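You operate a simulated robot arm through the tools that you are given. There is no shell and no other tool. Be economical: measure what you need, move in short steps, check, and stop when the job is done.

You are at the controls of a simulated two-armed robot. One attempt, no reset.

Task
Take the lid off the white lidded cup and lay it down on the top of the roasting bench. Then put the white jar on the top of the roasting bench away on the low shelf of the press bench. Then shut the red drawer. Then switch the sealer switch off. Then fetch the beige tray and set it on the newspaper. Then press the yellow packer key three times. Then open the left counter drawer, put the pack on the top of the packing counter away in the inside of the left counter drawer and shut the drawer again. Then push the right paper flap shut. Do these in the order given. Set down upright: white jar.

Only the result counts: the job must be done as asked and must still hold three seconds after the hand-in. Knocking over, shifting, dropping, spilling or breaking anything else fails it. Lids that push on must go on centred and level and be pressed home; caps that screw on are set level and turned clockwise until they are tight.

Robot
Two 7-joint arms with two-finger grippers on one trunk, on a base that drives. Base frame: it is fixed to the floor where the robot stands at the start and does not move with it; the origin is under the middle of the robot, x ahead of it, y to its left, z up; the surface under the hand at the start is at about z = 0.85. Lengths are in m, angles in degrees, forces in N, time in s.
The left shoulder is at the start at [0.078, 0.151, 0.988], the right one opposite. With the tool pointing down near the work surface each hand reaches from about 0.24 to 0.78 m from the robot's upright axis, wherever it stands, measured 20 degrees to its own side. Places, roughly: beige tray [-1.75, 2, 1]; inside of the left counter drawer [-1.1, 2, 0.7]; left counter drawer [-1.1, 2, 0.8]; low shelf of the press bench [-1.4, -1.1, 0.2]; newspaper [-5, 1.75, 0.75]; pack [-0.75, 2, 1]; red drawer [-1.2, 0.8, 0.6]; right paper flap [-1.7, -1, 0.9]; sealer switch [-1.2, 1.9, 0.9]; white jar [0.5, 0.75, 1]; white lidded cup (8x8x6 cm) [0.6, -0.2, 0.9]; yellow packer key [-0.9, 2, 1]. Payload 2.54 kg a hand.
The tool frame of a hand sits at the grasp point between the pads (the TCP): z along the fingers, y along the line on which they close. The tips reach 0.03 m beyond it. Largest opening 0.116 m; the body of the gripper starts 0.095 m behind the TCP.
Orientation is that of the tool frame in the base frame, as a unit quaternion [x, y, z, w]. With the fingers straight down and closing along the base's y, the tool's x points along the base's -x, its y along +y and its z along -z.

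Tools
- The arms move only by the tool play_rows. It takes "left_targets", "right_targets" or both (then of equal length, played together; a hand with none holds still); each is a list that holds one entry, the list of rows, each a list of 7 numbers: the gripper command, from -1 (fully open) to 1 (shut), values between in proportion, then the shift along the tool's x, y, z in units of 25 mm (1.0 is 25 mm), then the turn, a rotation vector about the tool's x, y, z in units of 4 degrees (1.0 is 4 degrees). In form: [[[claw, dx, dy, dz, ax, ay, az], ...]]. A call has 1 to 12 rows; each row shifts and turns the commanded pose from where the row before left it, along the tool's axes as they then stand. A call with a number of a shift or a turn outside -1 to 1 is refused whole. Rows are played at 5 a second. More than 0.05 m and 8.6 degrees between two rows, or a gripper value outside its range, and nothing of the call is played. A pose out of reach is approached as far as the arm can. The call stops where the force on the tool passes 40 N (or 10 N more than at its start, if that is more) or the arm is blocked; 0.2 s more then pass. Each finger travels about 0.072 m/s and halts on what it meets, pressing with about 21 N; the grip force reading is that of the motor and also rises with nothing between the fingers. The clock runs only during rows and for 0.2 s after the last one: add rows that do not move to give the fingers time. It gives the time, the measured TCP pose, the force on the tool (base axes), the opening and the grip force at its end, in the units of the frame above (readings bear some noise), with the torque about the TCP (base axes, N m) and any sound that the robot's microphone picked up.
- Cameras (640 x 400 px; columns grow to the right, rows downward): "scene" is now at [0.1661, 0.0335, 1.1439]; the picture's right is [0.25, -0.97, 0.00], its down [-0.13, -0.03, -0.99] and it looks along [0.96, 0.25, -0.14] (base axes); focal length 214 px, centre (320, 200). "left" rides on the left gripper at [0.069, 0.015, -0.122] in its tool frame; the picture's right is [-0.22, 0.98, 0.00], its down [-0.83, -0.18, -0.53] and it looks along [-0.52, -0.12, 0.85] (tool axes); focal length 251 px, centre (320, 200). "right" rides on the right gripper at [0.069, -0.015, -0.122] in its tool frame; the picture's right is [0.21, 0.98, 0.00], its down [-0.83, 0.18, -0.53] and it looks along [-0.52, 0.11, 0.85] (tool axes); focal length 251 px, centre (320, 200). There is no depth. A picture from a camera that has moved, and an enlarged one, comes with that camera's place and axes in the base frame and with its lens. The place of the scene camera against the robot may be out by one fixed shift of up to 0.018 m in any direction.
- get_image(camera): a new picture of that camera. No time passes.
- slide_trunk(by): slides the trunk up (or, below 0, down) by that many m; the arms and the scene camera ride with it, the base frame stays. It gives what a move gives, with no picture.
- drive_base(legs): drives the robot by 1 to 6 legs, each [ahead, left, turn to the left] in m, m and degrees, along the robot's own axes; the way and the turn of a leg run together, so that a leg with both is an arc; at most 1.5 m and 180 degrees a leg. The arms and the cameras ride along, it lands a little off, and it stops where it bumps. It gives what a move gives.
- head_to(pan, tilt): turns the head with the scene camera to pan (to the left, within 80 degrees either way) and tilt (down, from -29 to 69), counted from straight ahead of the robot. It gives what a move gives.
- zoom(camera, box): a new picture of the part [left, top, right, bottom] of that camera's present view, enlarged. No time passes.
- finish_job(): hands the job in; it is judged then, once.

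Go step by step. Nothing tells you exact positions but the pictures and the camera data: compare them with the known pose of the tool, close in by small moves and look again before you grip or let go. The budget is 196 turns and 184 pictures, counting those below and the enlarged ones. Unless the task says otherwise, let go and move clear before handing in.

The tools are called as name(argument=value, ...) on one line, values as JSON. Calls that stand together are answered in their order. play_rows: Moves the arms, as the interface text tells. Its arguments: {"type":"object","properties":{"left_targets":{"type":"array"},"right_targets":{"type":"array"}},"required":[]} The other tools are called the same way: slide_trunk (by) slides the trunk up or down; drive_base (legs) drives the base; head_to (pan, tilt) turns the head that bears the scene camera; get_image (camera) takes a picture; zoom (camera, box) takes an enlarged picture of a part of a camera's view; finish_job () hands the job in.

At the start:

```text
t: 0.0
left_position: [0.5414, 0.1889, 1.0895]
left_tool_rot: [-0.001, 1.0, 0.0, 0.0]
left_wrist_force: [0.4, 0.9, 0.1]
left_wrist_torque: [0.0, 0.01, 0.05]
left_finger_gap: 0.1159
left_finger_force: 0.0
right_position: [0.3657, -0.1799, 1.1018]
right_tool_rot: [0.001, 1.0, 0.001, 0.001]
right_wrist_force: [-0.2, -0.2, 0.3]
right_wrist_torque: [0.0, 0.0, 0.02]
right_finger_gap: 0.1162
right_finger_force: 0.0
trunk travel left (down, up): [-0.225, 0.064]
robot x, y, heading: [0.0041, 0.0012, -0.1]
head pan, tilt: [14.6, 7.9]
```

scene: 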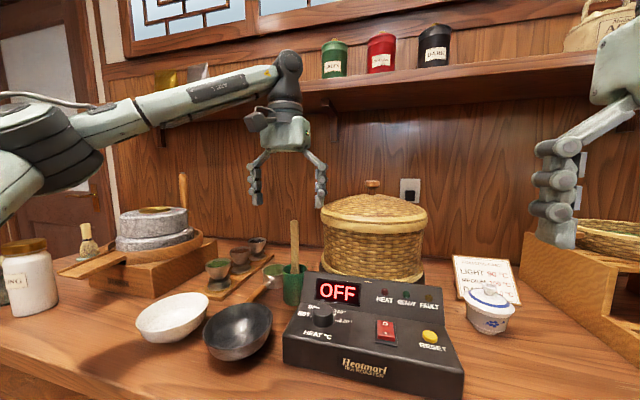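
right: 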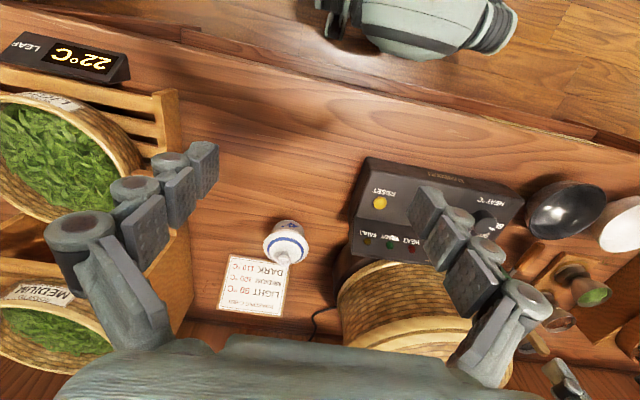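
left: 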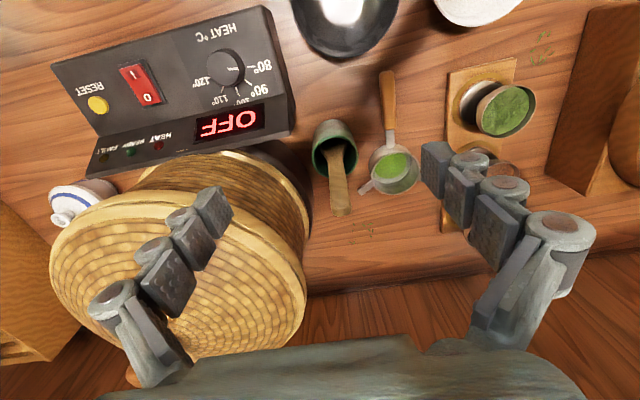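

I see the blue-and-white lidded cup at roughly [0.6, -0.18]. I'll zoom in on it to find the knob before bringing the right hand over it.

zoom(camera="scene", box=[430, 240, 550, 350])

zoom(camera="right", box=[230, 190, 350, 290])

```text
3.64 times, centred on (490, 295) of scene
camera zoom: at [0.1661, 0.0335, 1.1439], right [0.25, -0.97, 0.0], down [-0.13, -0.03, -0.99], along [0.96, 0.25, -0.14], focal length 780 px, centre (-298, -146)
```

zoom: 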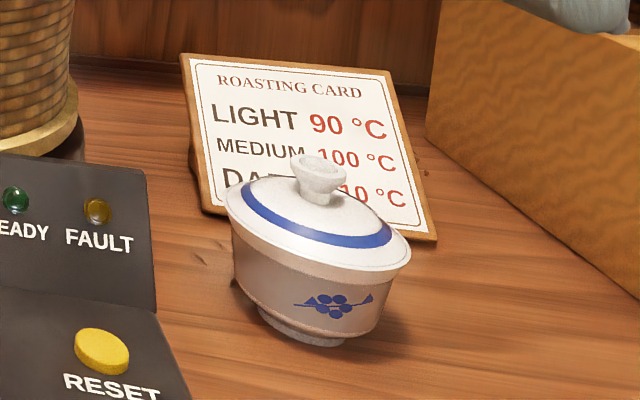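

```text
4.00 times, centred on (290, 240) of right
camera zoom: at [0.2953, -0.1958, 1.2231], right [-0.21, 0.98, 0.0], down [0.83, 0.18, 0.53], along [0.52, 0.11, -0.84], focal length 1006 px, centre (440, 40)
```

zoom: 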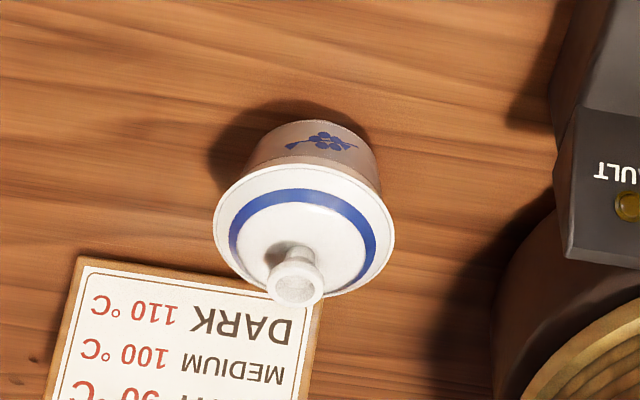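

The two views put the knob top at about [0.630, -0.189, 0.909]. I'll bring the right hand above it, partly closed, and check again.

play_rows(right_targets=[[[0, -0.96, -0.03, 0.36, 0, 0, 0], [0, -0.96, -0.03, 0.36, 0, 0, 0], [0, -0.96, -0.03, 0.36, 0, 0, 0], [0, -0.96, -0.03, 0.36, 0, 0, 0], [0, -0.96, -0.03, 0.36, 0, 0, 0], [0, -0.96, -0.03, 0.36, 0, 0, 0], [0, -0.96, -0.03, 0.36, 0, 0, 0], [0, -0.96, -0.03, 0.36, 0, 0, 0], [0, -0.96, -0.03, 0.36, 0, 0, 0], [0, -0.96, -0.03, 0.36, 0, 0, 0], [0, -0.96, -0.03, 0.36, 0, 0, 0], [0, 0, 0, 0, 0, 0, 0]]])

zoom(camera="right", box=[160, 100, 480, 300])

zoom(camera="scene", box=[420, 190, 580, 350])

```text
t: 2.6
left_position: [0.5411, 0.1899, 1.0905]
left_tool_rot: [0.0, 1.0, 0.0, 0.001]
left_wrist_force: [-0.2, -0.1, 0.0]
left_wrist_torque: [-0.02, -0.04, -0.02]
left_finger_gap: 0.116
left_finger_force: 0.1
right_position: [0.6159, -0.2112, 1.0033]
right_tool_rot: [0.001, 1.0, 0.0, 0.001]
right_wrist_force: [0.0, 0.2, 0.6]
right_wrist_torque: [-0.01, 0.02, 0.02]
right_finger_gap: 0.0579
right_finger_force: 0.0
right hand out of reach, approached as far as the arm can: row 10, 11
trunk travel left (down, up): [-0.225, 0.064]
robot x, y, heading: [-0.0025, 0.0009, -0.1]
head pan, tilt: [14.6, 7.9]
```

```text
2.00 times, centred on (320, 200) of right
camera zoom: at [0.5461, -0.2268, 1.1254], right [-0.21, 0.98, 0.0], down [0.82, 0.18, 0.54], along [0.52, 0.11, -0.84], focal length 503 px, centre (320, 200)
```

zoom: 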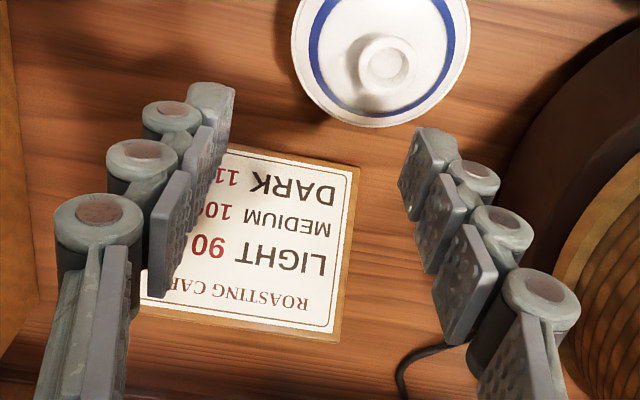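

```text
2.50 times, centred on (500, 270) of scene
camera zoom: at [0.1654, 0.034, 1.1441], right [0.25, -0.97, 0.0], down [-0.13, -0.04, -0.99], along [0.96, 0.25, -0.14], focal length 536 px, centre (-130, 25)
```

zoom: 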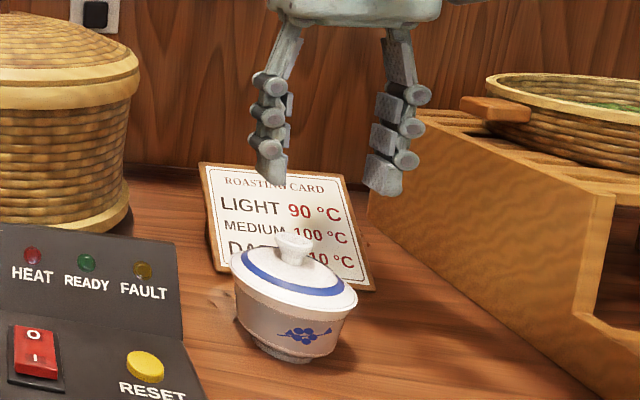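

The knob looks to be at about [0.604, -0.188, 0.928], slightly nearer and higher than I first thought. I'll centre over it, go down part of the way, and look again.

play_rows(right_targets=[[[0, 0.48, 0.92, 0.5, 0, 0, 0], [0, 0, 0, 0.5, 0, 0, 0], [0, 0, 0, 0, 0, 0, 0]]])

get_image(camera="right")

zoom(camera="scene", box=[420, 190, 580, 350])

```text
t: 3.4
left_position: [0.5415, 0.1889, 1.0919]
left_tool_rot: [-0.001, 1.0, 0.001, 0.0]
left_wrist_force: [-0.1, -0.6, 0.5]
left_wrist_torque: [0.01, -0.04, -0.02]
left_finger_gap: 0.1161
left_finger_force: 0.2
right_position: [0.6037, -0.1885, 0.9745]
right_tool_rot: [0.001, 1.0, 0.001, 0.0]
right_wrist_force: [-0.8, -1.3, 0.2]
right_wrist_torque: [0.01, 0.03, 0.01]
right_finger_gap: 0.0578
right_finger_force: 0.0
trunk travel left (down, up): [-0.225, 0.064]
robot x, y, heading: [-0.0031, 0.0021, -0.0]
head pan, tilt: [14.6, 7.9]
```

```text
176 pictures are left
camera right: at [0.5343, -0.2033, 1.0974], right [-0.21, 0.98, 0.0], down [0.83, 0.18, 0.53], along [0.52, 0.11, -0.84], focal length 251 px, centre (320, 200)
```

right: 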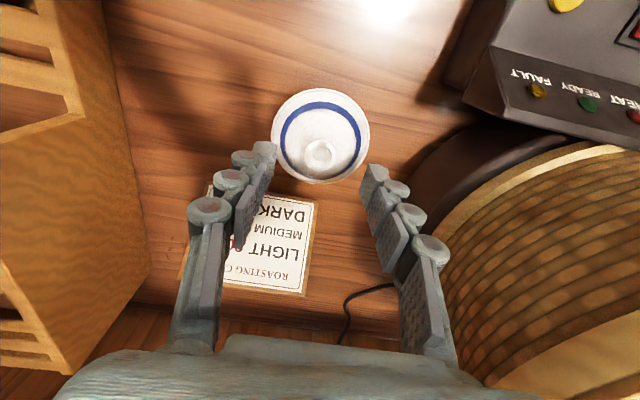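

```text
2.50 times, centred on (500, 270) of scene
camera zoom: at [0.1661, 0.0335, 1.1439], right [0.25, -0.97, 0.0], down [-0.13, -0.03, -0.99], along [0.96, 0.25, -0.14], focal length 536 px, centre (-130, 25)
```

zoom: 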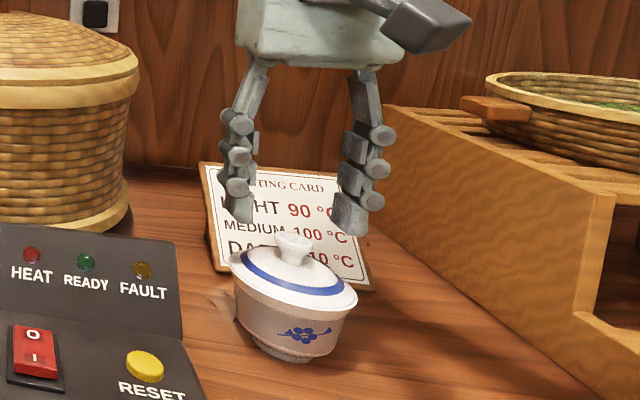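

The knob is centred under the hand with its top at z≈0.92. I'll lower to TCP 0.934, close on it, and look.

play_rows(right_targets=[[[0, 0, 0, 0.8, 0, 0, 0], [0, 0, 0, 0.8, 0, 0, 0], [0, 0, 0, 0, 0, 0, 0], [0.5, 0, 0, 0, 0, 0, 0], [1, 0, 0, 0, 0, 0, 0], [1, 0, 0, 0, 0, 0, 0], [1, 0, 0, 0, 0, 0, 0]]])

zoom(camera="scene", box=[420, 190, 580, 350])

```text
t: 5.0
left_position: [0.5384, 0.1893, 1.0931]
left_tool_rot: [-0.001, 1.0, 0.0, 0.002]
left_wrist_force: [-1.1, -0.6, 0.8]
left_wrist_torque: [0.02, 0.03, 0.02]
left_finger_gap: 0.116
left_finger_force: 0.1
right_position: [0.6053, -0.1892, 0.9408]
right_tool_rot: [0.001, 1.0, 0.0, 0.004]
right_wrist_force: [4.8, -3.2, 32.7]
right_wrist_torque: [-0.2, -0.03, 0.07]
right_finger_gap: 0.0496
right_finger_force: 20.6
trunk travel left (down, up): [-0.225, 0.064]
robot x, y, heading: [0.0018, -0.0029, 0.3]
head pan, tilt: [14.6, 7.9]
```

```text
2.50 times, centred on (500, 270) of scene
camera zoom: at [0.1638, 0.0341, 1.1446], right [0.25, -0.97, 0.0], down [-0.13, -0.04, -0.99], along [0.96, 0.25, -0.14], focal length 536 px, centre (-130, 25)
```

zoom: 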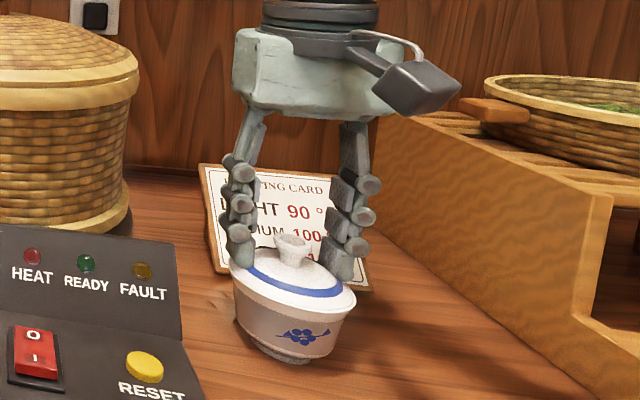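

The tips have met the dome of the lid, so the knob is higher than I judged. I'll open, rise about 17 mm and close again.

play_rows(right_targets=[[[0.0, 0, 0, 0, 0, 0, 0], [0, 0, 0, -0.45, 0, 0, 0], [0, 0, 0, -0.5, 0, 0, 0], [0.2, 0, 0, 0, 0, 0, 0]]])

zoom(camera="scene", box=[420, 190, 580, 350])

get_image(camera="right")

```text
t: 6.0
left_position: [0.542, 0.1894, 1.092]
left_tool_rot: [-0.001, 1.0, 0.0, 0.001]
left_wrist_force: [0.3, -0.1, 0.3]
left_wrist_torque: [0.01, -0.01, 0.0]
left_finger_gap: 0.116
left_finger_force: 0.0
right_position: [0.6046, -0.1896, 0.9611]
right_tool_rot: [0.001, 1.0, 0.0, 0.0]
right_wrist_force: [0.2, -0.7, 0.1]
right_wrist_torque: [-0.02, 0.01, 0.03]
right_finger_gap: 0.0464
right_finger_force: 0.0
trunk travel left (down, up): [-0.225, 0.064]
robot x, y, heading: [-0.0028, -0.0007, 0.0]
head pan, tilt: [14.6, 7.9]
```

```text
2.50 times, centred on (500, 270) of scene
camera zoom: at [0.1661, 0.0335, 1.1439], right [0.25, -0.97, 0.0], down [-0.13, -0.03, -0.99], along [0.96, 0.25, -0.14], focal length 536 px, centre (-130, 25)
```

zoom: 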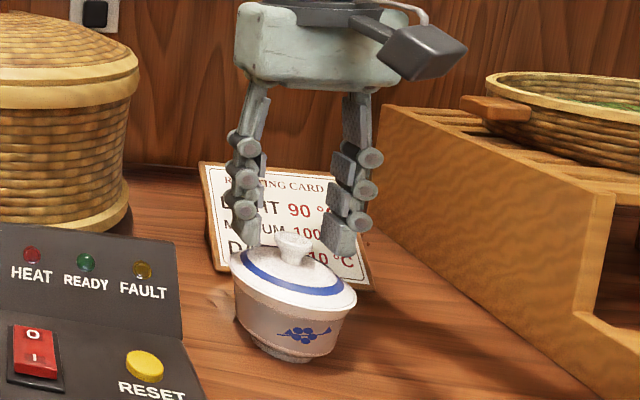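

```text
172 pictures are left
camera right: at [0.5349, -0.2037, 1.0816], right [-0.21, 0.98, 0.0], down [0.83, 0.18, 0.53], along [0.52, 0.11, -0.85], focal length 251 px, centre (320, 200)
```

right: 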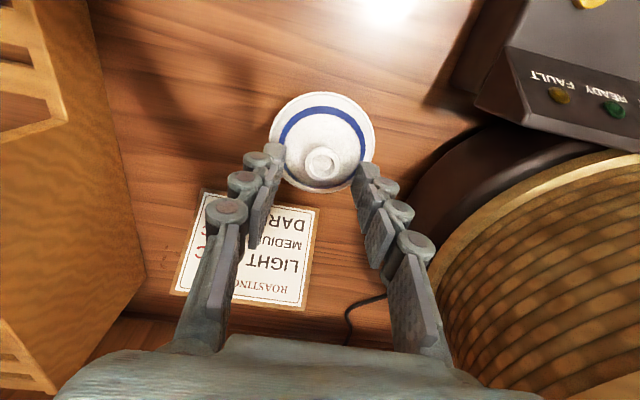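

I'll narrow the fingers, come down 12 mm and close on the knob.

play_rows(right_targets=[[[0.5, 0, 0, 0, 0, 0, 0], [0.5, 0, 0, 0.25, 0, 0, 0], [0.5, 0, 0, 0.2, 0, 0, 0], [1, 0, 0, 0, 0, 0, 0], [1, 0, 0, 0, 0, 0, 0], [1, 0, 0, 0, 0, 0, 0]]])

zoom(camera="scene", box=[420, 190, 580, 350])

```text
t: 7.4
left_position: [0.5427, 0.1893, 1.0917]
left_tool_rot: [-0.001, 1.0, 0.001, 0.0]
left_wrist_force: [-0.4, -0.4, -0.6]
left_wrist_torque: [0.01, -0.03, -0.02]
left_finger_gap: 0.1162
left_finger_force: 0.0
right_position: [0.6044, -0.1897, 0.9493]
right_tool_rot: [0.0, 1.0, 0.0, 0.0]
right_wrist_force: [1.2, -0.1, 1.3]
right_wrist_torque: [-0.03, 0.0, 0.01]
right_finger_gap: 0.0214
right_finger_force: 20.9
trunk travel left (down, up): [-0.225, 0.064]
robot x, y, heading: [0.0017, -0.0015, -0.2]
head pan, tilt: [14.6, 7.9]
heard: snap
```

```text
2.50 times, centred on (500, 270) of scene
camera zoom: at [0.1661, 0.0336, 1.1439], right [0.25, -0.97, 0.0], down [-0.13, -0.03, -0.99], along [0.96, 0.25, -0.14], focal length 536 px, centre (-130, 25)
```

zoom: 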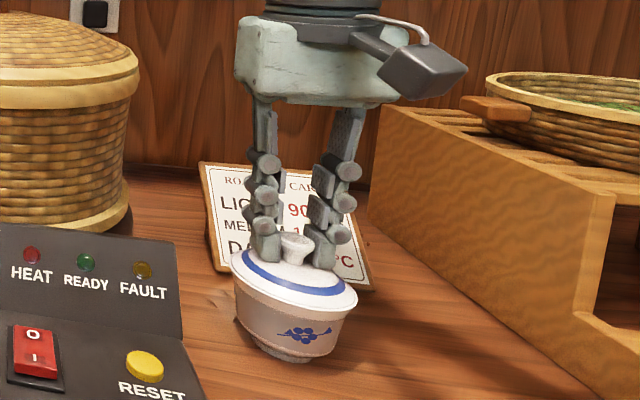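

The knob is gripped with a gap of 21 mm. I'll lift slowly.

play_rows(right_targets=[[[1, 0, 0, -0.4, 0, 0, 0], [1, 0, 0, -0.6, 0, 0, 0], [1, 0, 0, -1, 0, 0, 0], [1, 0, 0, -1, 0, 0, 0], [1, 0, 0, 0, 0, 0, 0]]])

get_image(camera="scene")

get_image(camera="right")

```text
t: 8.6
left_position: [0.5418, 0.1885, 1.0896]
left_tool_rot: [-0.001, 1.0, 0.0, 0.0]
left_wrist_force: [0.8, 0.6, 0.4]
left_wrist_torque: [-0.03, 0.03, 0.0]
left_finger_gap: 0.1161
left_finger_force: 0.1
right_position: [0.5989, -0.206, 1.0239]
right_tool_rot: [0.001, 1.0, 0.001, 0.0]
right_wrist_force: [0.2, -0.4, 0.4]
right_wrist_torque: [0.01, 0.0, -0.04]
right_finger_gap: 0.0001
right_finger_force: 20.7
right hand out of reach, approached as far as the arm can: row 4
trunk travel left (down, up): [-0.225, 0.064]
robot x, y, heading: [-0.0033, -0.0005, -0.2]
head pan, tilt: [14.6, 7.9]
```

```text
170 pictures are left
camera scene: at [0.1663, 0.0335, 1.1439], right [0.25, -0.97, 0.0], down [-0.13, -0.03, -0.99], along [0.96, 0.25, -0.14], focal length 214 px, centre (320, 200)
```

scene: 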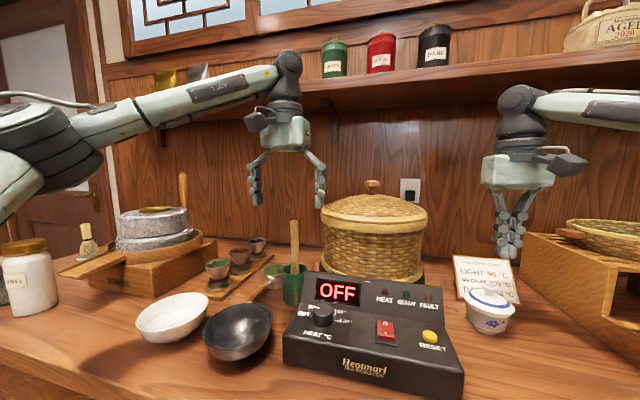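

```text
169 pictures are left
camera right: at [0.5291, -0.2211, 1.1456], right [-0.21, 0.98, 0.0], down [0.83, 0.18, 0.53], along [0.52, 0.11, -0.85], focal length 251 px, centre (320, 200)
```

right: 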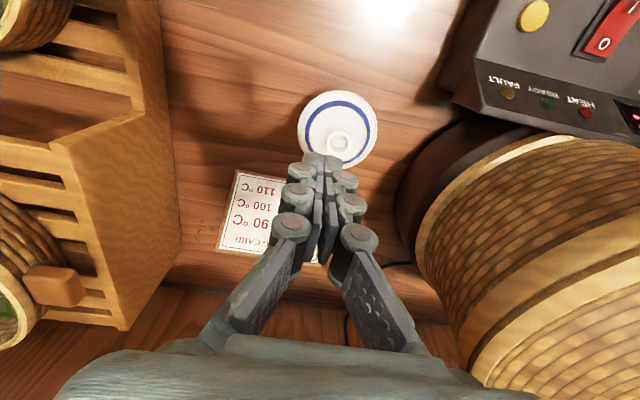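

The fingers slipped off the knob, and near the limit of reach the hand also drifted sideways. I'll raise the trunk for more reach and measure the knob again.

slide_trunk(by=0.06)

play_rows(right_targets=[[[0.3, 0, 0.72, 0.8, 0, 0, 0], [0.3, 0, 0, 0.8, 0, 0, 0], [0.3, 0, 0, 0.8, 0, 0, 0], [0.3, 0, 0, 0.8, 0, 0, 0], [0.3, 0, 0, 0.8, 0, 0, 0], [0.3, 0, 0, 0, 0, 0, 0]]])

get_image(camera="right")

zoom(camera="scene", box=[430, 230, 570, 370])

```text
t: 9.6
left_position: [0.5415, 0.1884, 1.1495]
left_tool_rot: [-0.001, 1.0, 0.0, 0.0]
left_wrist_force: [1.1, 0.2, 0.3]
left_wrist_torque: [-0.02, 0.0, -0.01]
left_finger_gap: 0.1158
left_finger_force: 0.1
right_position: [0.5995, -0.2062, 1.0844]
right_tool_rot: [0.001, 1.0, 0.001, 0.0]
right_wrist_force: [0.1, 0.0, 0.6]
right_wrist_torque: [0.01, 0.01, -0.02]
right_finger_gap: 0.0001
right_finger_force: 20.7
trunk travel left (down, up): [-0.285, 0.004]
robot x, y, heading: [0.0005, -0.0002, -0.1]
head pan, tilt: [14.6, 7.9]
```

```text
t: 11.0
left_position: [0.5411, 0.1892, 1.1503]
left_tool_rot: [-0.001, 1.0, -0.001, 0.0]
left_wrist_force: [-0.9, 0.3, 0.4]
left_wrist_torque: [0.02, -0.01, 0.01]
left_finger_gap: 0.1161
left_finger_force: 0.1
right_position: [0.597, -0.1885, 0.9818]
right_tool_rot: [0.001, 1.0, 0.001, 0.0]
right_wrist_force: [0.2, -0.4, 0.0]
right_wrist_torque: [-0.02, 0.0, 0.03]
right_finger_gap: 0.0405
right_finger_force: 0.0
trunk travel left (down, up): [-0.285, 0.004]
robot x, y, heading: [0.003, -0.0012, -0.2]
head pan, tilt: [14.6, 7.9]
```

```text
168 pictures are left
camera right: at [0.5277, -0.2034, 1.1045], right [-0.21, 0.98, 0.0], down [0.83, 0.18, 0.53], along [0.52, 0.11, -0.84], focal length 251 px, centre (320, 200)
```

right: 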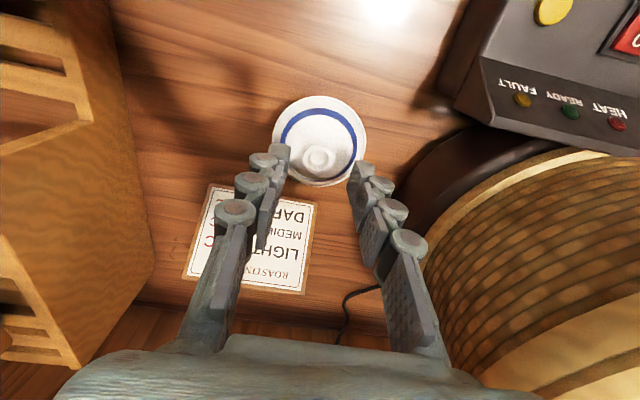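

```text
2.86 times, centred on (500, 300) of scene
camera zoom: at [0.166, 0.0335, 1.204], right [0.25, -0.97, 0.0], down [-0.13, -0.03, -0.99], along [0.96, 0.25, -0.14], focal length 613 px, centre (-194, -86)
```

zoom: 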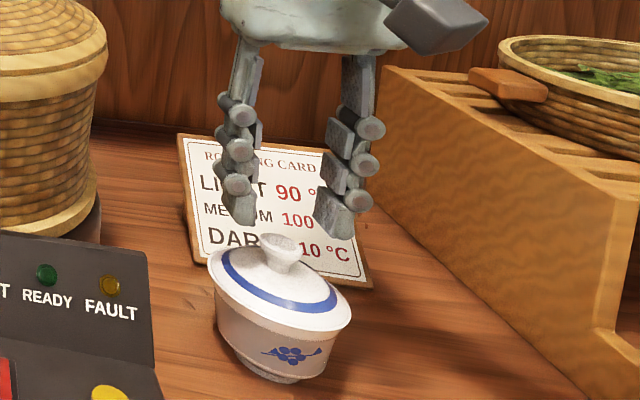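

The knob top is at about z=0.925, so I gripped too high on the flare before. I'll come down in fine steps with narrow fingers until they just touch the dome.

play_rows(right_targets=[[[0.4, -0.16, 0, 0.7, 0, 0, 0], [0.45, 0, 0, 0.7, 0, 0, 0], [0.45, 0, 0, 0.05, 0, 0, 0], [0.45, 0, 0, 0, 0, 0, 0]]])

play_rows(right_targets=[[[0.45, 0, 0, 0.1, 0, 0, 0], [0.45, 0, 0, 0.05, 0, 0, 0], [0.45, 0, 0, 0, 0, 0, 0]]])

zoom(camera="right", box=[240, 80, 400, 200])

zoom(camera="scene", box=[460, 270, 530, 340])

```text
t: 12.0
left_position: [0.5408, 0.1893, 1.151]
left_tool_rot: [-0.001, 1.0, 0.0, -0.001]
left_wrist_force: [0.7, 0.8, -1.2]
left_wrist_torque: [-0.04, 0.01, 0.01]
left_finger_gap: 0.1157
left_finger_force: 0.1
right_position: [0.6027, -0.1878, 0.9482]
right_tool_rot: [0.0, 1.0, 0.001, 0.001]
right_wrist_force: [-1.3, -0.6, 2.5]
right_wrist_torque: [-0.02, 0.01, 0.0]
right_finger_gap: 0.032
right_finger_force: 0.1
trunk travel left (down, up): [-0.285, 0.004]
robot x, y, heading: [0.0009, -0.0065, 0.1]
head pan, tilt: [14.6, 7.9]
heard: snap
```

```text
t: 12.8
left_position: [0.5397, 0.1898, 1.1522]
left_tool_rot: [-0.001, 1.0, -0.001, 0.002]
left_wrist_force: [0.1, 0.3, -0.3]
left_wrist_torque: [0.0, 0.0, -0.02]
left_finger_gap: 0.1162
left_finger_force: 0.1
right_position: [0.6022, -0.1879, 0.9472]
right_tool_rot: [0.001, 1.0, 0.0, 0.004]
right_wrist_force: [0.1, -0.8, 16.9]
right_wrist_torque: [-0.1, 0.01, 0.0]
right_finger_gap: 0.0312
right_finger_force: 0.1
trunk travel left (down, up): [-0.285, 0.004]
robot x, y, heading: [0.0013, 0.002, -0.1]
head pan, tilt: [14.6, 7.9]
```

```text
3.33 times, centred on (320, 140) of right
camera zoom: at [0.5315, -0.2025, 1.0681], right [-0.21, 0.98, 0.0], down [0.82, 0.18, 0.54], along [0.53, 0.11, -0.84], focal length 838 px, centre (320, 400)
```

zoom: 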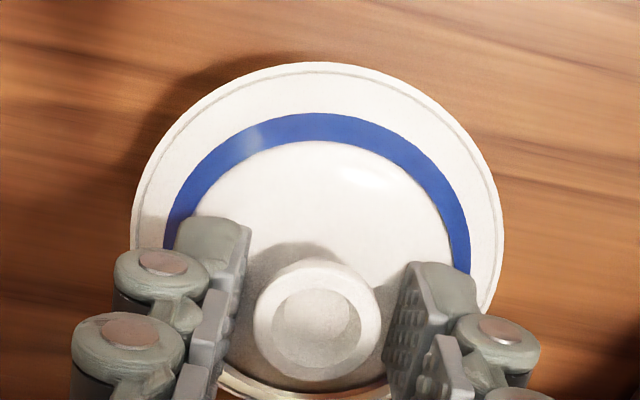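

```text
5.71 times, centred on (495, 305) of scene
camera zoom: at [0.1643, 0.0339, 1.2045], right [0.25, -0.97, 0.0], down [-0.13, -0.04, -0.99], along [0.96, 0.25, -0.14], focal length 1226 px, centre (-680, -400)
```

zoom: 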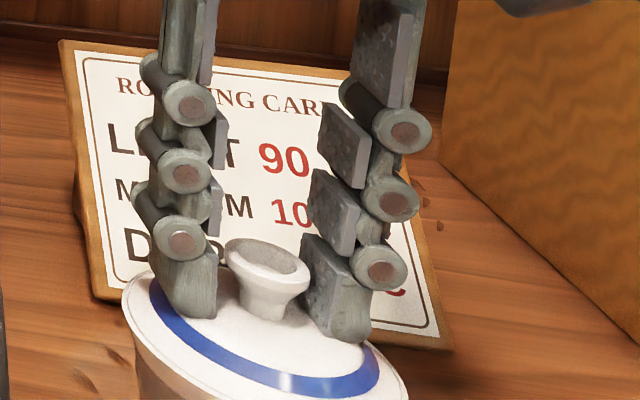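

The fingers straddle the knob down at dome level, with 17 N pressing. I'll back off 2 mm, close, and lift slightly to test the grip.

play_rows(right_targets=[[[0.5, 0, 0, -0.1, 0, 0, 0], [0.7, 0, 0, 0, 0, 0, 0], [1, 0, 0, 0, 0, 0, 0], [1, 0, 0, 0, 0, 0, 0], [1, 0, 0, 0, 0, 0, 0]]])

zoom(camera="scene", box=[460, 270, 530, 340])

zoom(camera="right", box=[240, 80, 400, 200])

```text
t: 14.0
left_position: [0.5417, 0.1889, 1.1496]
left_tool_rot: [-0.001, 1.0, -0.001, 0.001]
left_wrist_force: [0.1, 0.2, -0.1]
left_wrist_torque: [0.01, 0.01, 0.04]
left_finger_gap: 0.1161
left_finger_force: 0.1
right_position: [0.6019, -0.1883, 0.9471]
right_tool_rot: [0.001, 1.0, 0.0, 0.001]
right_wrist_force: [1.9, -4.1, 10.8]
right_wrist_torque: [-0.23, -0.15, 0.01]
right_finger_gap: 0.0208
right_finger_force: 21.3
trunk travel left (down, up): [-0.285, 0.004]
robot x, y, heading: [0.0018, 0.0039, -0.2]
head pan, tilt: [14.6, 7.9]
```

```text
5.71 times, centred on (495, 305) of scene
camera zoom: at [0.1653, 0.0334, 1.2041], right [0.25, -0.97, 0.0], down [-0.13, -0.03, -0.99], along [0.96, 0.25, -0.14], focal length 1226 px, centre (-680, -400)
```

zoom: 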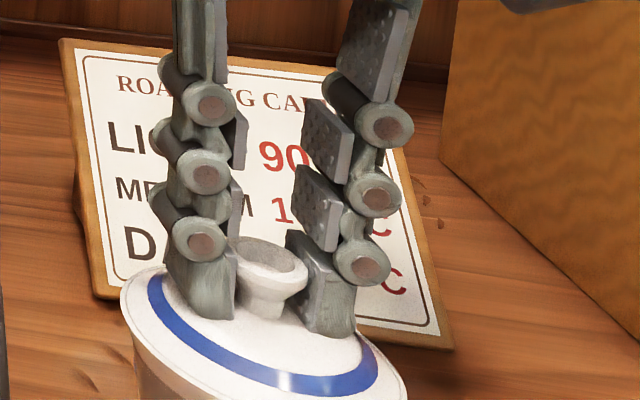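

```text
3.33 times, centred on (320, 140) of right
camera zoom: at [0.5317, -0.2027, 1.0685], right [-0.21, 0.98, 0.0], down [0.83, 0.18, 0.54], along [0.52, 0.11, -0.84], focal length 838 px, centre (320, 400)
```

zoom: 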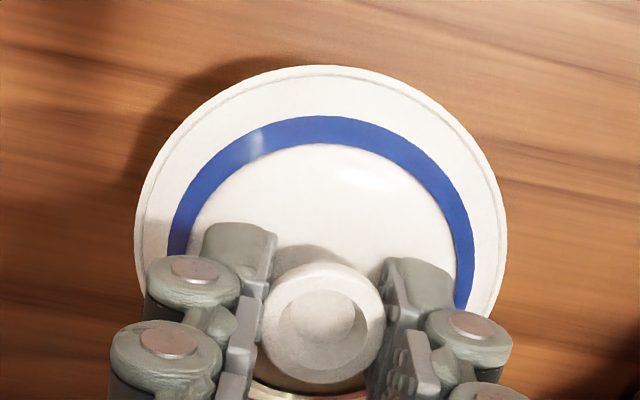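

The knob is squeezed at its flare. I'll lift slowly in small steps and watch the opening.

play_rows(right_targets=[[[1, 0, 0, -0.15, 0, 0, 0], [1, 0, 0, -0.15, 0, 0, 0], [1, 0, 0, -0.15, 0, 0, 0], [1, 0, 0, -0.15, 0, 0, 0], [1, 0, 0, 0, 0, 0, 0]]])

zoom(camera="scene", box=[450, 250, 550, 350])

```text
t: 15.2
left_position: [0.5421, 0.1898, 1.1516]
left_tool_rot: [-0.001, 1.0, -0.001, 0.0]
left_wrist_force: [0.7, 0.7, -0.1]
left_wrist_torque: [-0.01, 0.02, 0.02]
left_finger_gap: 0.1161
left_finger_force: 0.1
right_position: [0.6029, -0.1892, 0.9617]
right_tool_rot: [0.001, 1.0, 0.001, -0.001]
right_wrist_force: [0.0, -0.2, -0.7]
right_wrist_torque: [0.02, 0.02, -0.02]
right_finger_gap: 0.0208
right_finger_force: 20.6
trunk travel left (down, up): [-0.285, 0.004]
robot x, y, heading: [-0.0011, 0.0042, -0.1]
head pan, tilt: [14.6, 7.9]
heard: snap
```

```text
4.00 times, centred on (500, 300) of scene
camera zoom: at [0.1662, 0.0335, 1.2039], right [0.25, -0.97, 0.0], down [-0.13, -0.03, -0.99], along [0.96, 0.25, -0.14], focal length 858 px, centre (-400, -200)
```

zoom: 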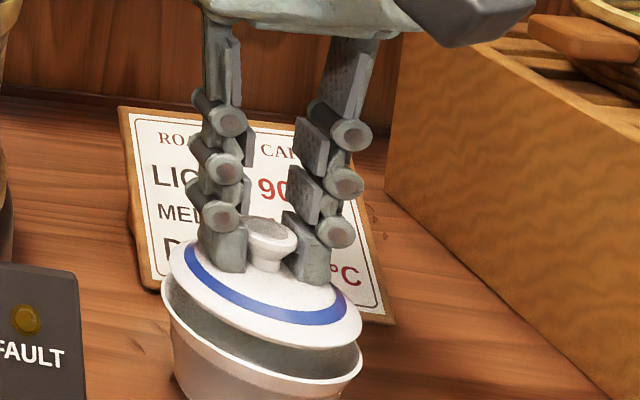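

The lid came loose and is held level. I'll lift it clear and carry it back toward the free bench area in front of the cup.

play_rows(right_targets=[[[1, 0, 0, -0.6, 0, 0, 0], [1, 0, 0, -0.7, 0, 0, 0], [1, 0, 0, -0.7, 0, 0, 0], [1, 0.7, -0.1, 0, 0, 0, 0], [1, 0.8, -0.1, 0, 0, 0, 0], [1, 0.8, -0.1, 0, 0, 0, 0], [1, 0.8, -0.1, 0, 0, 0, 0], [1, 0.8, -0.1, 0, 0, 0, 0], [1, 0.8, -0.1, 0, 0, 0, 0], [1, 0.8, -0.1, 0, 0, 0, 0], [1, 0, 0, 0, 0, 0, 0]]])

get_image(camera="right")

head_to(pan=-10, tilt=30)

get_image(camera="scene")

```text
t: 17.6
left_position: [0.5425, 0.1887, 1.1514]
left_tool_rot: [-0.001, 1.0, 0.0, 0.0]
left_wrist_force: [-0.1, 1.5, 0.6]
left_wrist_torque: [0.03, 0.01, 0.02]
left_finger_gap: 0.1164
left_finger_force: 0.1
right_position: [0.4664, -0.2017, 1.0113]
right_tool_rot: [0.001, 1.0, 0.0, 0.0]
right_wrist_force: [-0.5, 0.1, 0.1]
right_wrist_torque: [-0.01, 0.01, 0.0]
right_finger_gap: 0.0208
right_finger_force: 21.2
trunk travel left (down, up): [-0.285, 0.004]
robot x, y, heading: [0.0003, 0.0008, 0.1]
head pan, tilt: [14.6, 7.9]
```

```text
161 pictures are left
camera right: at [0.396, -0.2182, 1.1335], right [-0.21, 0.98, 0.0], down [0.83, 0.18, 0.53], along [0.52, 0.11, -0.85], focal length 251 px, centre (320, 200)
```

right: 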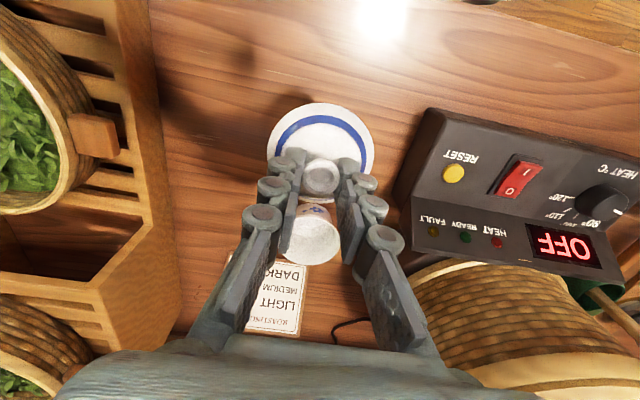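

```text
t: 18.5
left_position: [0.5409, 0.1893, 1.1503]
left_tool_rot: [-0.002, 1.0, 0.001, 0.0]
left_wrist_force: [0.2, 0.4, 0.2]
left_wrist_torque: [-0.02, 0.01, -0.02]
left_finger_gap: 0.1161
left_finger_force: 0.1
right_position: [0.4667, -0.2036, 1.0105]
right_tool_rot: [0.001, 1.0, 0.001, 0.001]
right_wrist_force: [0.1, -0.2, 0.0]
right_wrist_torque: [0.01, 0.01, 0.0]
right_finger_gap: 0.0207
right_finger_force: 21.2
trunk travel left (down, up): [-0.285, 0.004]
robot x, y, heading: [0.0031, 0.0001, -0.2]
head pan, tilt: [-10.0, 30.0]
```

```text
160 pictures are left
camera scene: at [0.1656, -0.0054, 1.1683], right [-0.17, -0.98, 0.0], down [-0.49, 0.09, -0.87], along [0.85, -0.15, -0.5], focal length 214 px, centre (320, 200)
```

scene: 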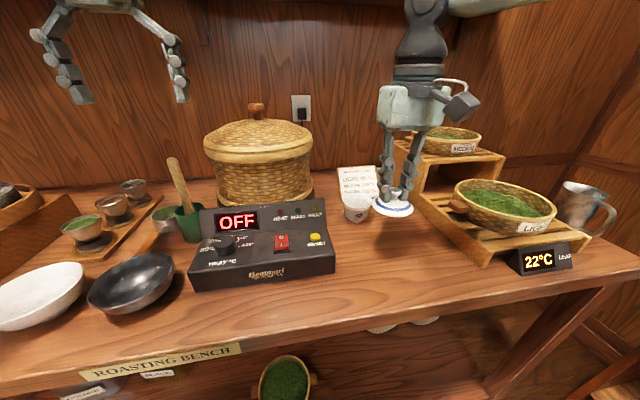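

The bench is clear under the lid. I'll lower it, going slower near the surface.

play_rows(right_targets=[[[1, 0, 0, 0.9, 0, 0, 0], [1, 0, 0, 0.9, 0, 0, 0], [1, 0, 0, 0.9, 0, 0, 0], [1, 0, 0, 0.5, 0, 0, 0], [1, 0, 0, 0.2, 0, 0, 0], [1, 0, 0, 0, 0, 0, 0]]])

zoom(camera="scene", box=[320, 150, 460, 290])

```text
t: 19.9
left_position: [0.5418, 0.1899, 1.1515]
left_tool_rot: [-0.001, 1.0, 0.0, 0.001]
left_wrist_force: [-0.3, 0.0, 0.2]
left_wrist_torque: [-0.01, 0.01, 0.02]
left_finger_gap: 0.1158
left_finger_force: 0.1
right_position: [0.4654, -0.2039, 0.9254]
right_tool_rot: [0.001, 1.0, 0.001, 0.001]
right_wrist_force: [-0.1, -0.4, -0.3]
right_wrist_torque: [0.0, -0.04, 0.0]
right_finger_gap: 0.0207
right_finger_force: 21.1
trunk travel left (down, up): [-0.285, 0.004]
robot x, y, heading: [0.0014, -0.0014, -0.1]
head pan, tilt: [-10.0, 30.0]
```

```text
2.86 times, centred on (390, 220) of scene
camera zoom: at [0.1656, -0.0055, 1.1682], right [-0.17, -0.98, 0.0], down [-0.49, 0.09, -0.87], along [0.85, -0.15, -0.5], focal length 613 px, centre (120, 143)
```

zoom: 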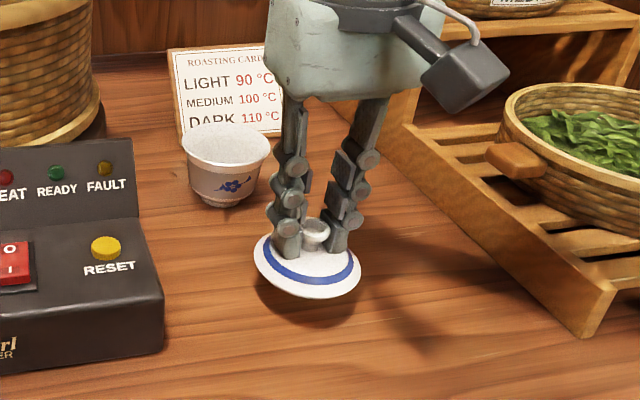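

play_rows(right_targets=[[[1, 0, 0, 0.2, 0, 0, 0], [1, 0, 0, 0.2, 0, 0, 0], [1, 0, 0, 0.1, 0, 0, 0], [1, 0, 0, 0, 0, 0, 0]]])

zoom(camera="scene", box=[320, 150, 460, 290])

```text
t: 20.9
left_position: [0.5417, 0.189, 1.1506]
left_tool_rot: [-0.001, 1.0, 0.0, 0.0]
left_wrist_force: [0.2, 0.1, -0.1]
left_wrist_torque: [0.0, -0.01, -0.02]
left_finger_gap: 0.1159
left_finger_force: 0.1
right_position: [0.4657, -0.2056, 0.9142]
right_tool_rot: [0.001, 1.0, 0.001, 0.001]
right_wrist_force: [-0.1, 0.3, -0.7]
right_wrist_torque: [0.01, 0.0, 0.0]
right_finger_gap: 0.0208
right_finger_force: 20.9
trunk travel left (down, up): [-0.285, 0.004]
robot x, y, heading: [-0.0016, 0.0017, 0.0]
head pan, tilt: [-10.0, 30.0]
```

```text
2.86 times, centred on (390, 220) of scene
camera zoom: at [0.1656, -0.0055, 1.1682], right [-0.17, -0.98, 0.0], down [-0.49, 0.09, -0.87], along [0.85, -0.15, -0.5], focal length 613 px, centre (120, 143)
```

zoom: 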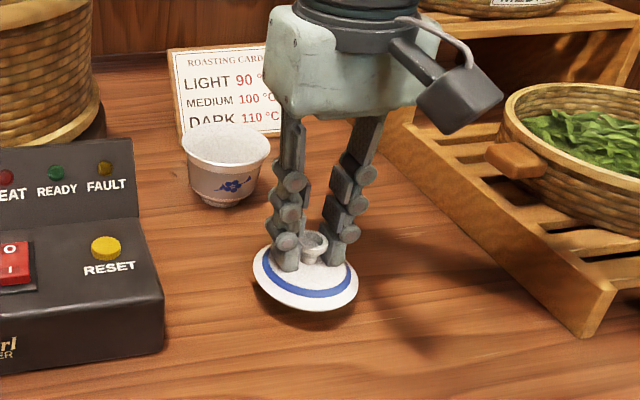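

play_rows(right_targets=[[[1, 0, 0, 0.1, 0, 0, 0], [1, 0, 0, 0.1, 0, 0, 0], [1, 0, 0, 0.1, 0, 0, 0], [1, 0, 0, 0, 0, 0, 0]]])

zoom(camera="scene", box=[350, 210, 430, 290])

```text
t: 21.9
left_position: [0.5415, 0.1886, 1.1511]
left_tool_rot: [-0.001, 1.0, 0.0, 0.001]
left_wrist_force: [-0.8, -0.2, -0.6]
left_wrist_torque: [-0.02, 0.03, -0.01]
left_finger_gap: 0.1162
left_finger_force: 0.1
right_position: [0.4661, -0.2061, 0.9063]
right_tool_rot: [0.001, 1.0, 0.002, 0.0]
right_wrist_force: [-0.7, 0.7, -0.9]
right_wrist_torque: [0.02, 0.0, 0.05]
right_finger_gap: 0.0207
right_finger_force: 21.1
trunk travel left (down, up): [-0.285, 0.004]
robot x, y, heading: [0.0018, -0.0004, 0.0]
head pan, tilt: [-10.0, 30.0]
```

```text
5.00 times, centred on (390, 250) of scene
camera zoom: at [0.1656, -0.0055, 1.1682], right [-0.17, -0.98, 0.0], down [-0.49, 0.09, -0.87], along [0.85, -0.15, -0.5], focal length 1072 px, centre (-30, -50)
```

zoom: 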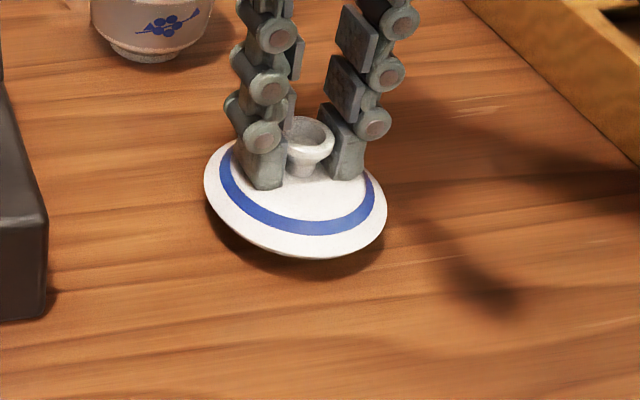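

play_rows(right_targets=[[[1, 0, 0, 0.1, 0, 0, 0], [1, 0, 0, 0.1, 0, 0, 0], [1, 0, 0, 0, 0, 0, 0]]])

zoom(camera="scene", box=[350, 210, 430, 290])

```text
t: 22.7
left_position: [0.5423, 0.1894, 1.1509]
left_tool_rot: [0.0, 1.0, 0.0, 0.0]
left_wrist_force: [0.0, -0.4, 0.6]
left_wrist_torque: [0.01, -0.02, 0.01]
left_finger_gap: 0.1161
left_finger_force: 0.1
right_position: [0.4654, -0.2048, 0.9018]
right_tool_rot: [0.001, 1.0, 0.0, 0.0]
right_wrist_force: [0.6, 0.2, 0.4]
right_wrist_torque: [-0.04, 0.02, 0.04]
right_finger_gap: 0.0206
right_finger_force: 21.1
trunk travel left (down, up): [-0.285, 0.004]
robot x, y, heading: [-0.0014, 0.0024, -0.3]
head pan, tilt: [-10.0, 30.0]
```

```text
5.00 times, centred on (390, 250) of scene
camera zoom: at [0.1656, -0.0055, 1.1682], right [-0.17, -0.98, 0.0], down [-0.49, 0.09, -0.87], along [0.85, -0.15, -0.5], focal length 1072 px, centre (-30, -50)
```

zoom: 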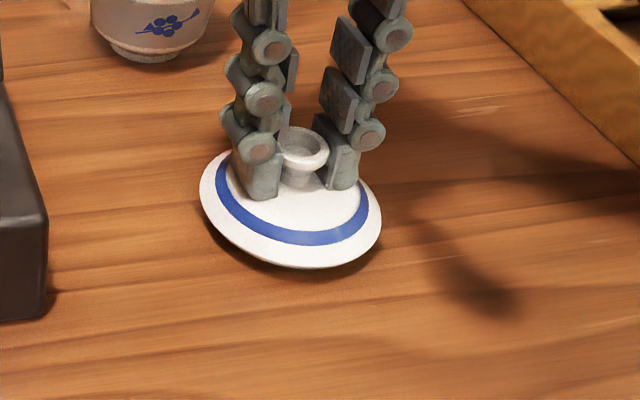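

play_rows(right_targets=[[[1, 0, 0, 0.1, 0, 0, 0], [1, 0, 0, 0.1, 0, 0, 0], [1, 0, 0, 0, 0, 0, 0]]])

zoom(camera="scene", box=[350, 210, 430, 290])

```text
t: 23.5
left_position: [0.5406, 0.1886, 1.1506]
left_tool_rot: [0.0, 1.0, 0.0, 0.0]
left_wrist_force: [-0.1, 0.2, 0.3]
left_wrist_torque: [0.02, 0.03, 0.01]
left_finger_gap: 0.116
left_finger_force: 0.1
right_position: [0.4664, -0.205, 0.8956]
right_tool_rot: [0.001, 1.0, 0.0, 0.0]
right_wrist_force: [0.2, 0.0, -1.1]
right_wrist_torque: [0.0, -0.02, -0.01]
right_finger_gap: 0.0206
right_finger_force: 20.8
trunk travel left (down, up): [-0.285, 0.004]
robot x, y, heading: [-0.0004, -0.0016, -0.1]
head pan, tilt: [-10.0, 30.0]
```

```text
5.00 times, centred on (390, 250) of scene
camera zoom: at [0.1656, -0.0055, 1.1682], right [-0.17, -0.98, 0.0], down [-0.49, 0.09, -0.87], along [0.85, -0.15, -0.5], focal length 1072 px, centre (-30, -50)
```

zoom: 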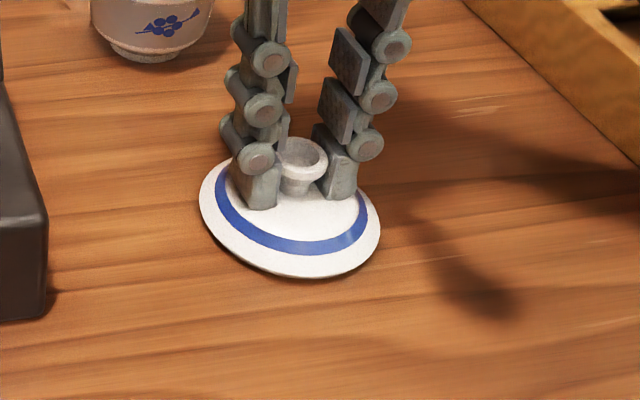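

The lid is a millimetre or two above the wood. I'll finish the descent.

play_rows(right_targets=[[[1, 0, 0, 0.1, 0, 0, 0], [1, 0, 0, 0.06, 0, 0, 0], [1, 0, 0, 0, 0, 0, 0]]])

zoom(camera="scene", box=[350, 210, 430, 290])

```text
t: 24.3
left_position: [0.5413, 0.1892, 1.1521]
left_tool_rot: [0.0, 1.0, 0.0, 0.0]
left_wrist_force: [0.1, 0.3, -1.4]
left_wrist_torque: [-0.01, 0.0, -0.02]
left_finger_gap: 0.1164
left_finger_force: 0.0
right_position: [0.4658, -0.2039, 0.8929]
right_tool_rot: [0.001, 1.0, 0.0, 0.002]
right_wrist_force: [0.2, -1.0, 15.9]
right_wrist_torque: [-0.11, 0.31, 0.01]
right_finger_gap: 0.0207
right_finger_force: 20.6
trunk travel left (down, up): [-0.285, 0.004]
robot x, y, heading: [0.0023, -0.0011, -0.0]
head pan, tilt: [-10.0, 30.0]
```

```text
5.00 times, centred on (390, 250) of scene
camera zoom: at [0.1644, -0.0051, 1.1687], right [-0.17, -0.98, 0.0], down [-0.49, 0.09, -0.87], along [0.85, -0.15, -0.5], focal length 1072 px, centre (-30, -50)
```

zoom: 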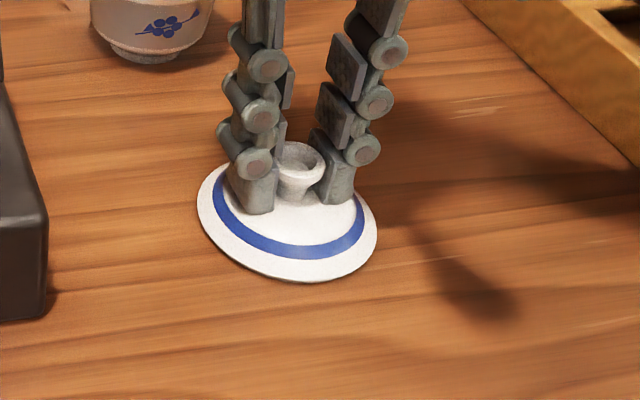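

The lid is on the bench with 16 N of contact. I'll ease up, open, and rise clear.

play_rows(right_targets=[[[1, 0, 0, -0.06, 0, 0, 0], [0.6, 0, 0, 0, 0, 0, 0], [0.2, 0, 0, 0, 0, 0, 0], [0.2, 0, 0, -0.6, 0, 0, 0], [0.2, 0, 0, -1, 0, 0, 0], [0.2, 0, 0, -1, 0, 0, 0], [0.2, 0, 0, -1, 0, 0, 0], [0.2, 0, 0, -1, 0, 0, 0], [0.2, 0, 0, -1, 0, 0, 0], [0.2, 0, 0, -1, 0, 0, 0]]])

head_to(pan=45, tilt=30)

get_image(camera="scene")

get_image(camera="left")

```text
t: 26.5
left_position: [0.542, 0.1891, 1.1512]
left_tool_rot: [-0.001, 1.0, 0.0, 0.0]
left_wrist_force: [0.6, -0.3, -0.3]
left_wrist_torque: [-0.01, 0.01, 0.06]
left_finger_gap: 0.1161
left_finger_force: 0.1
right_position: [0.4655, -0.2058, 1.0569]
right_tool_rot: [0.0, 1.0, -0.001, 0.0]
right_wrist_force: [-0.2, 0.4, 0.3]
right_wrist_torque: [0.0, -0.03, -0.01]
right_finger_gap: 0.0465
right_finger_force: 0.1
trunk travel left (down, up): [-0.285, 0.004]
robot x, y, heading: [0.0014, -0.0029, 0.1]
head pan, tilt: [-10.0, 30.0]
```

```text
t: 27.7
left_position: [0.5417, 0.1896, 1.151]
left_tool_rot: [-0.001, 1.0, 0.0, 0.001]
left_wrist_force: [0.0, 0.3, -1.0]
left_wrist_torque: [0.0, 0.01, -0.03]
left_finger_gap: 0.116
left_finger_force: 0.0
right_position: [0.4666, -0.2066, 1.0563]
right_tool_rot: [0.001, 1.0, 0.001, 0.0]
right_wrist_force: [0.2, 0.5, -0.4]
right_wrist_torque: [-0.02, -0.01, 0.01]
right_finger_gap: 0.0463
right_finger_force: 0.1
trunk travel left (down, up): [-0.285, 0.004]
robot x, y, heading: [-0.0011, 0.0017, -0.0]
head pan, tilt: [45.0, 30.0]
```

```text
153 pictures are left
camera scene: at [0.1405, 0.0741, 1.1682], right [0.71, -0.71, 0.0], down [-0.35, -0.35, -0.87], along [0.61, 0.61, -0.5], focal length 214 px, centre (320, 200)
```

scene: 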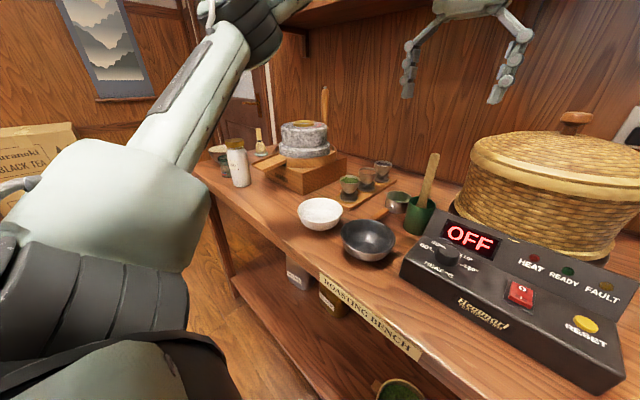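

```text
152 pictures are left
camera left: at [0.4726, 0.2037, 1.2711], right [0.21, 0.98, 0.0], down [0.83, -0.18, 0.53], along [0.52, -0.11, -0.85], focal length 251 px, centre (320, 200)
```

left: 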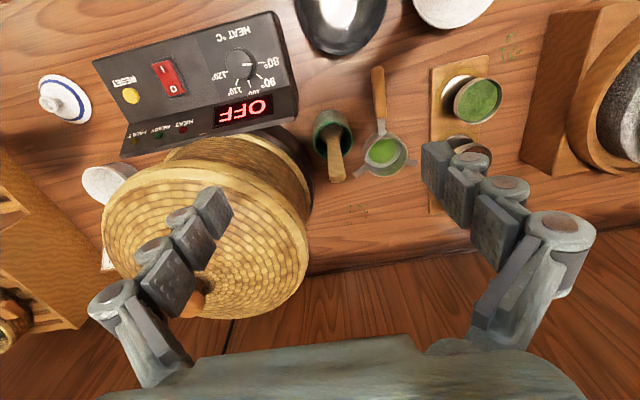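

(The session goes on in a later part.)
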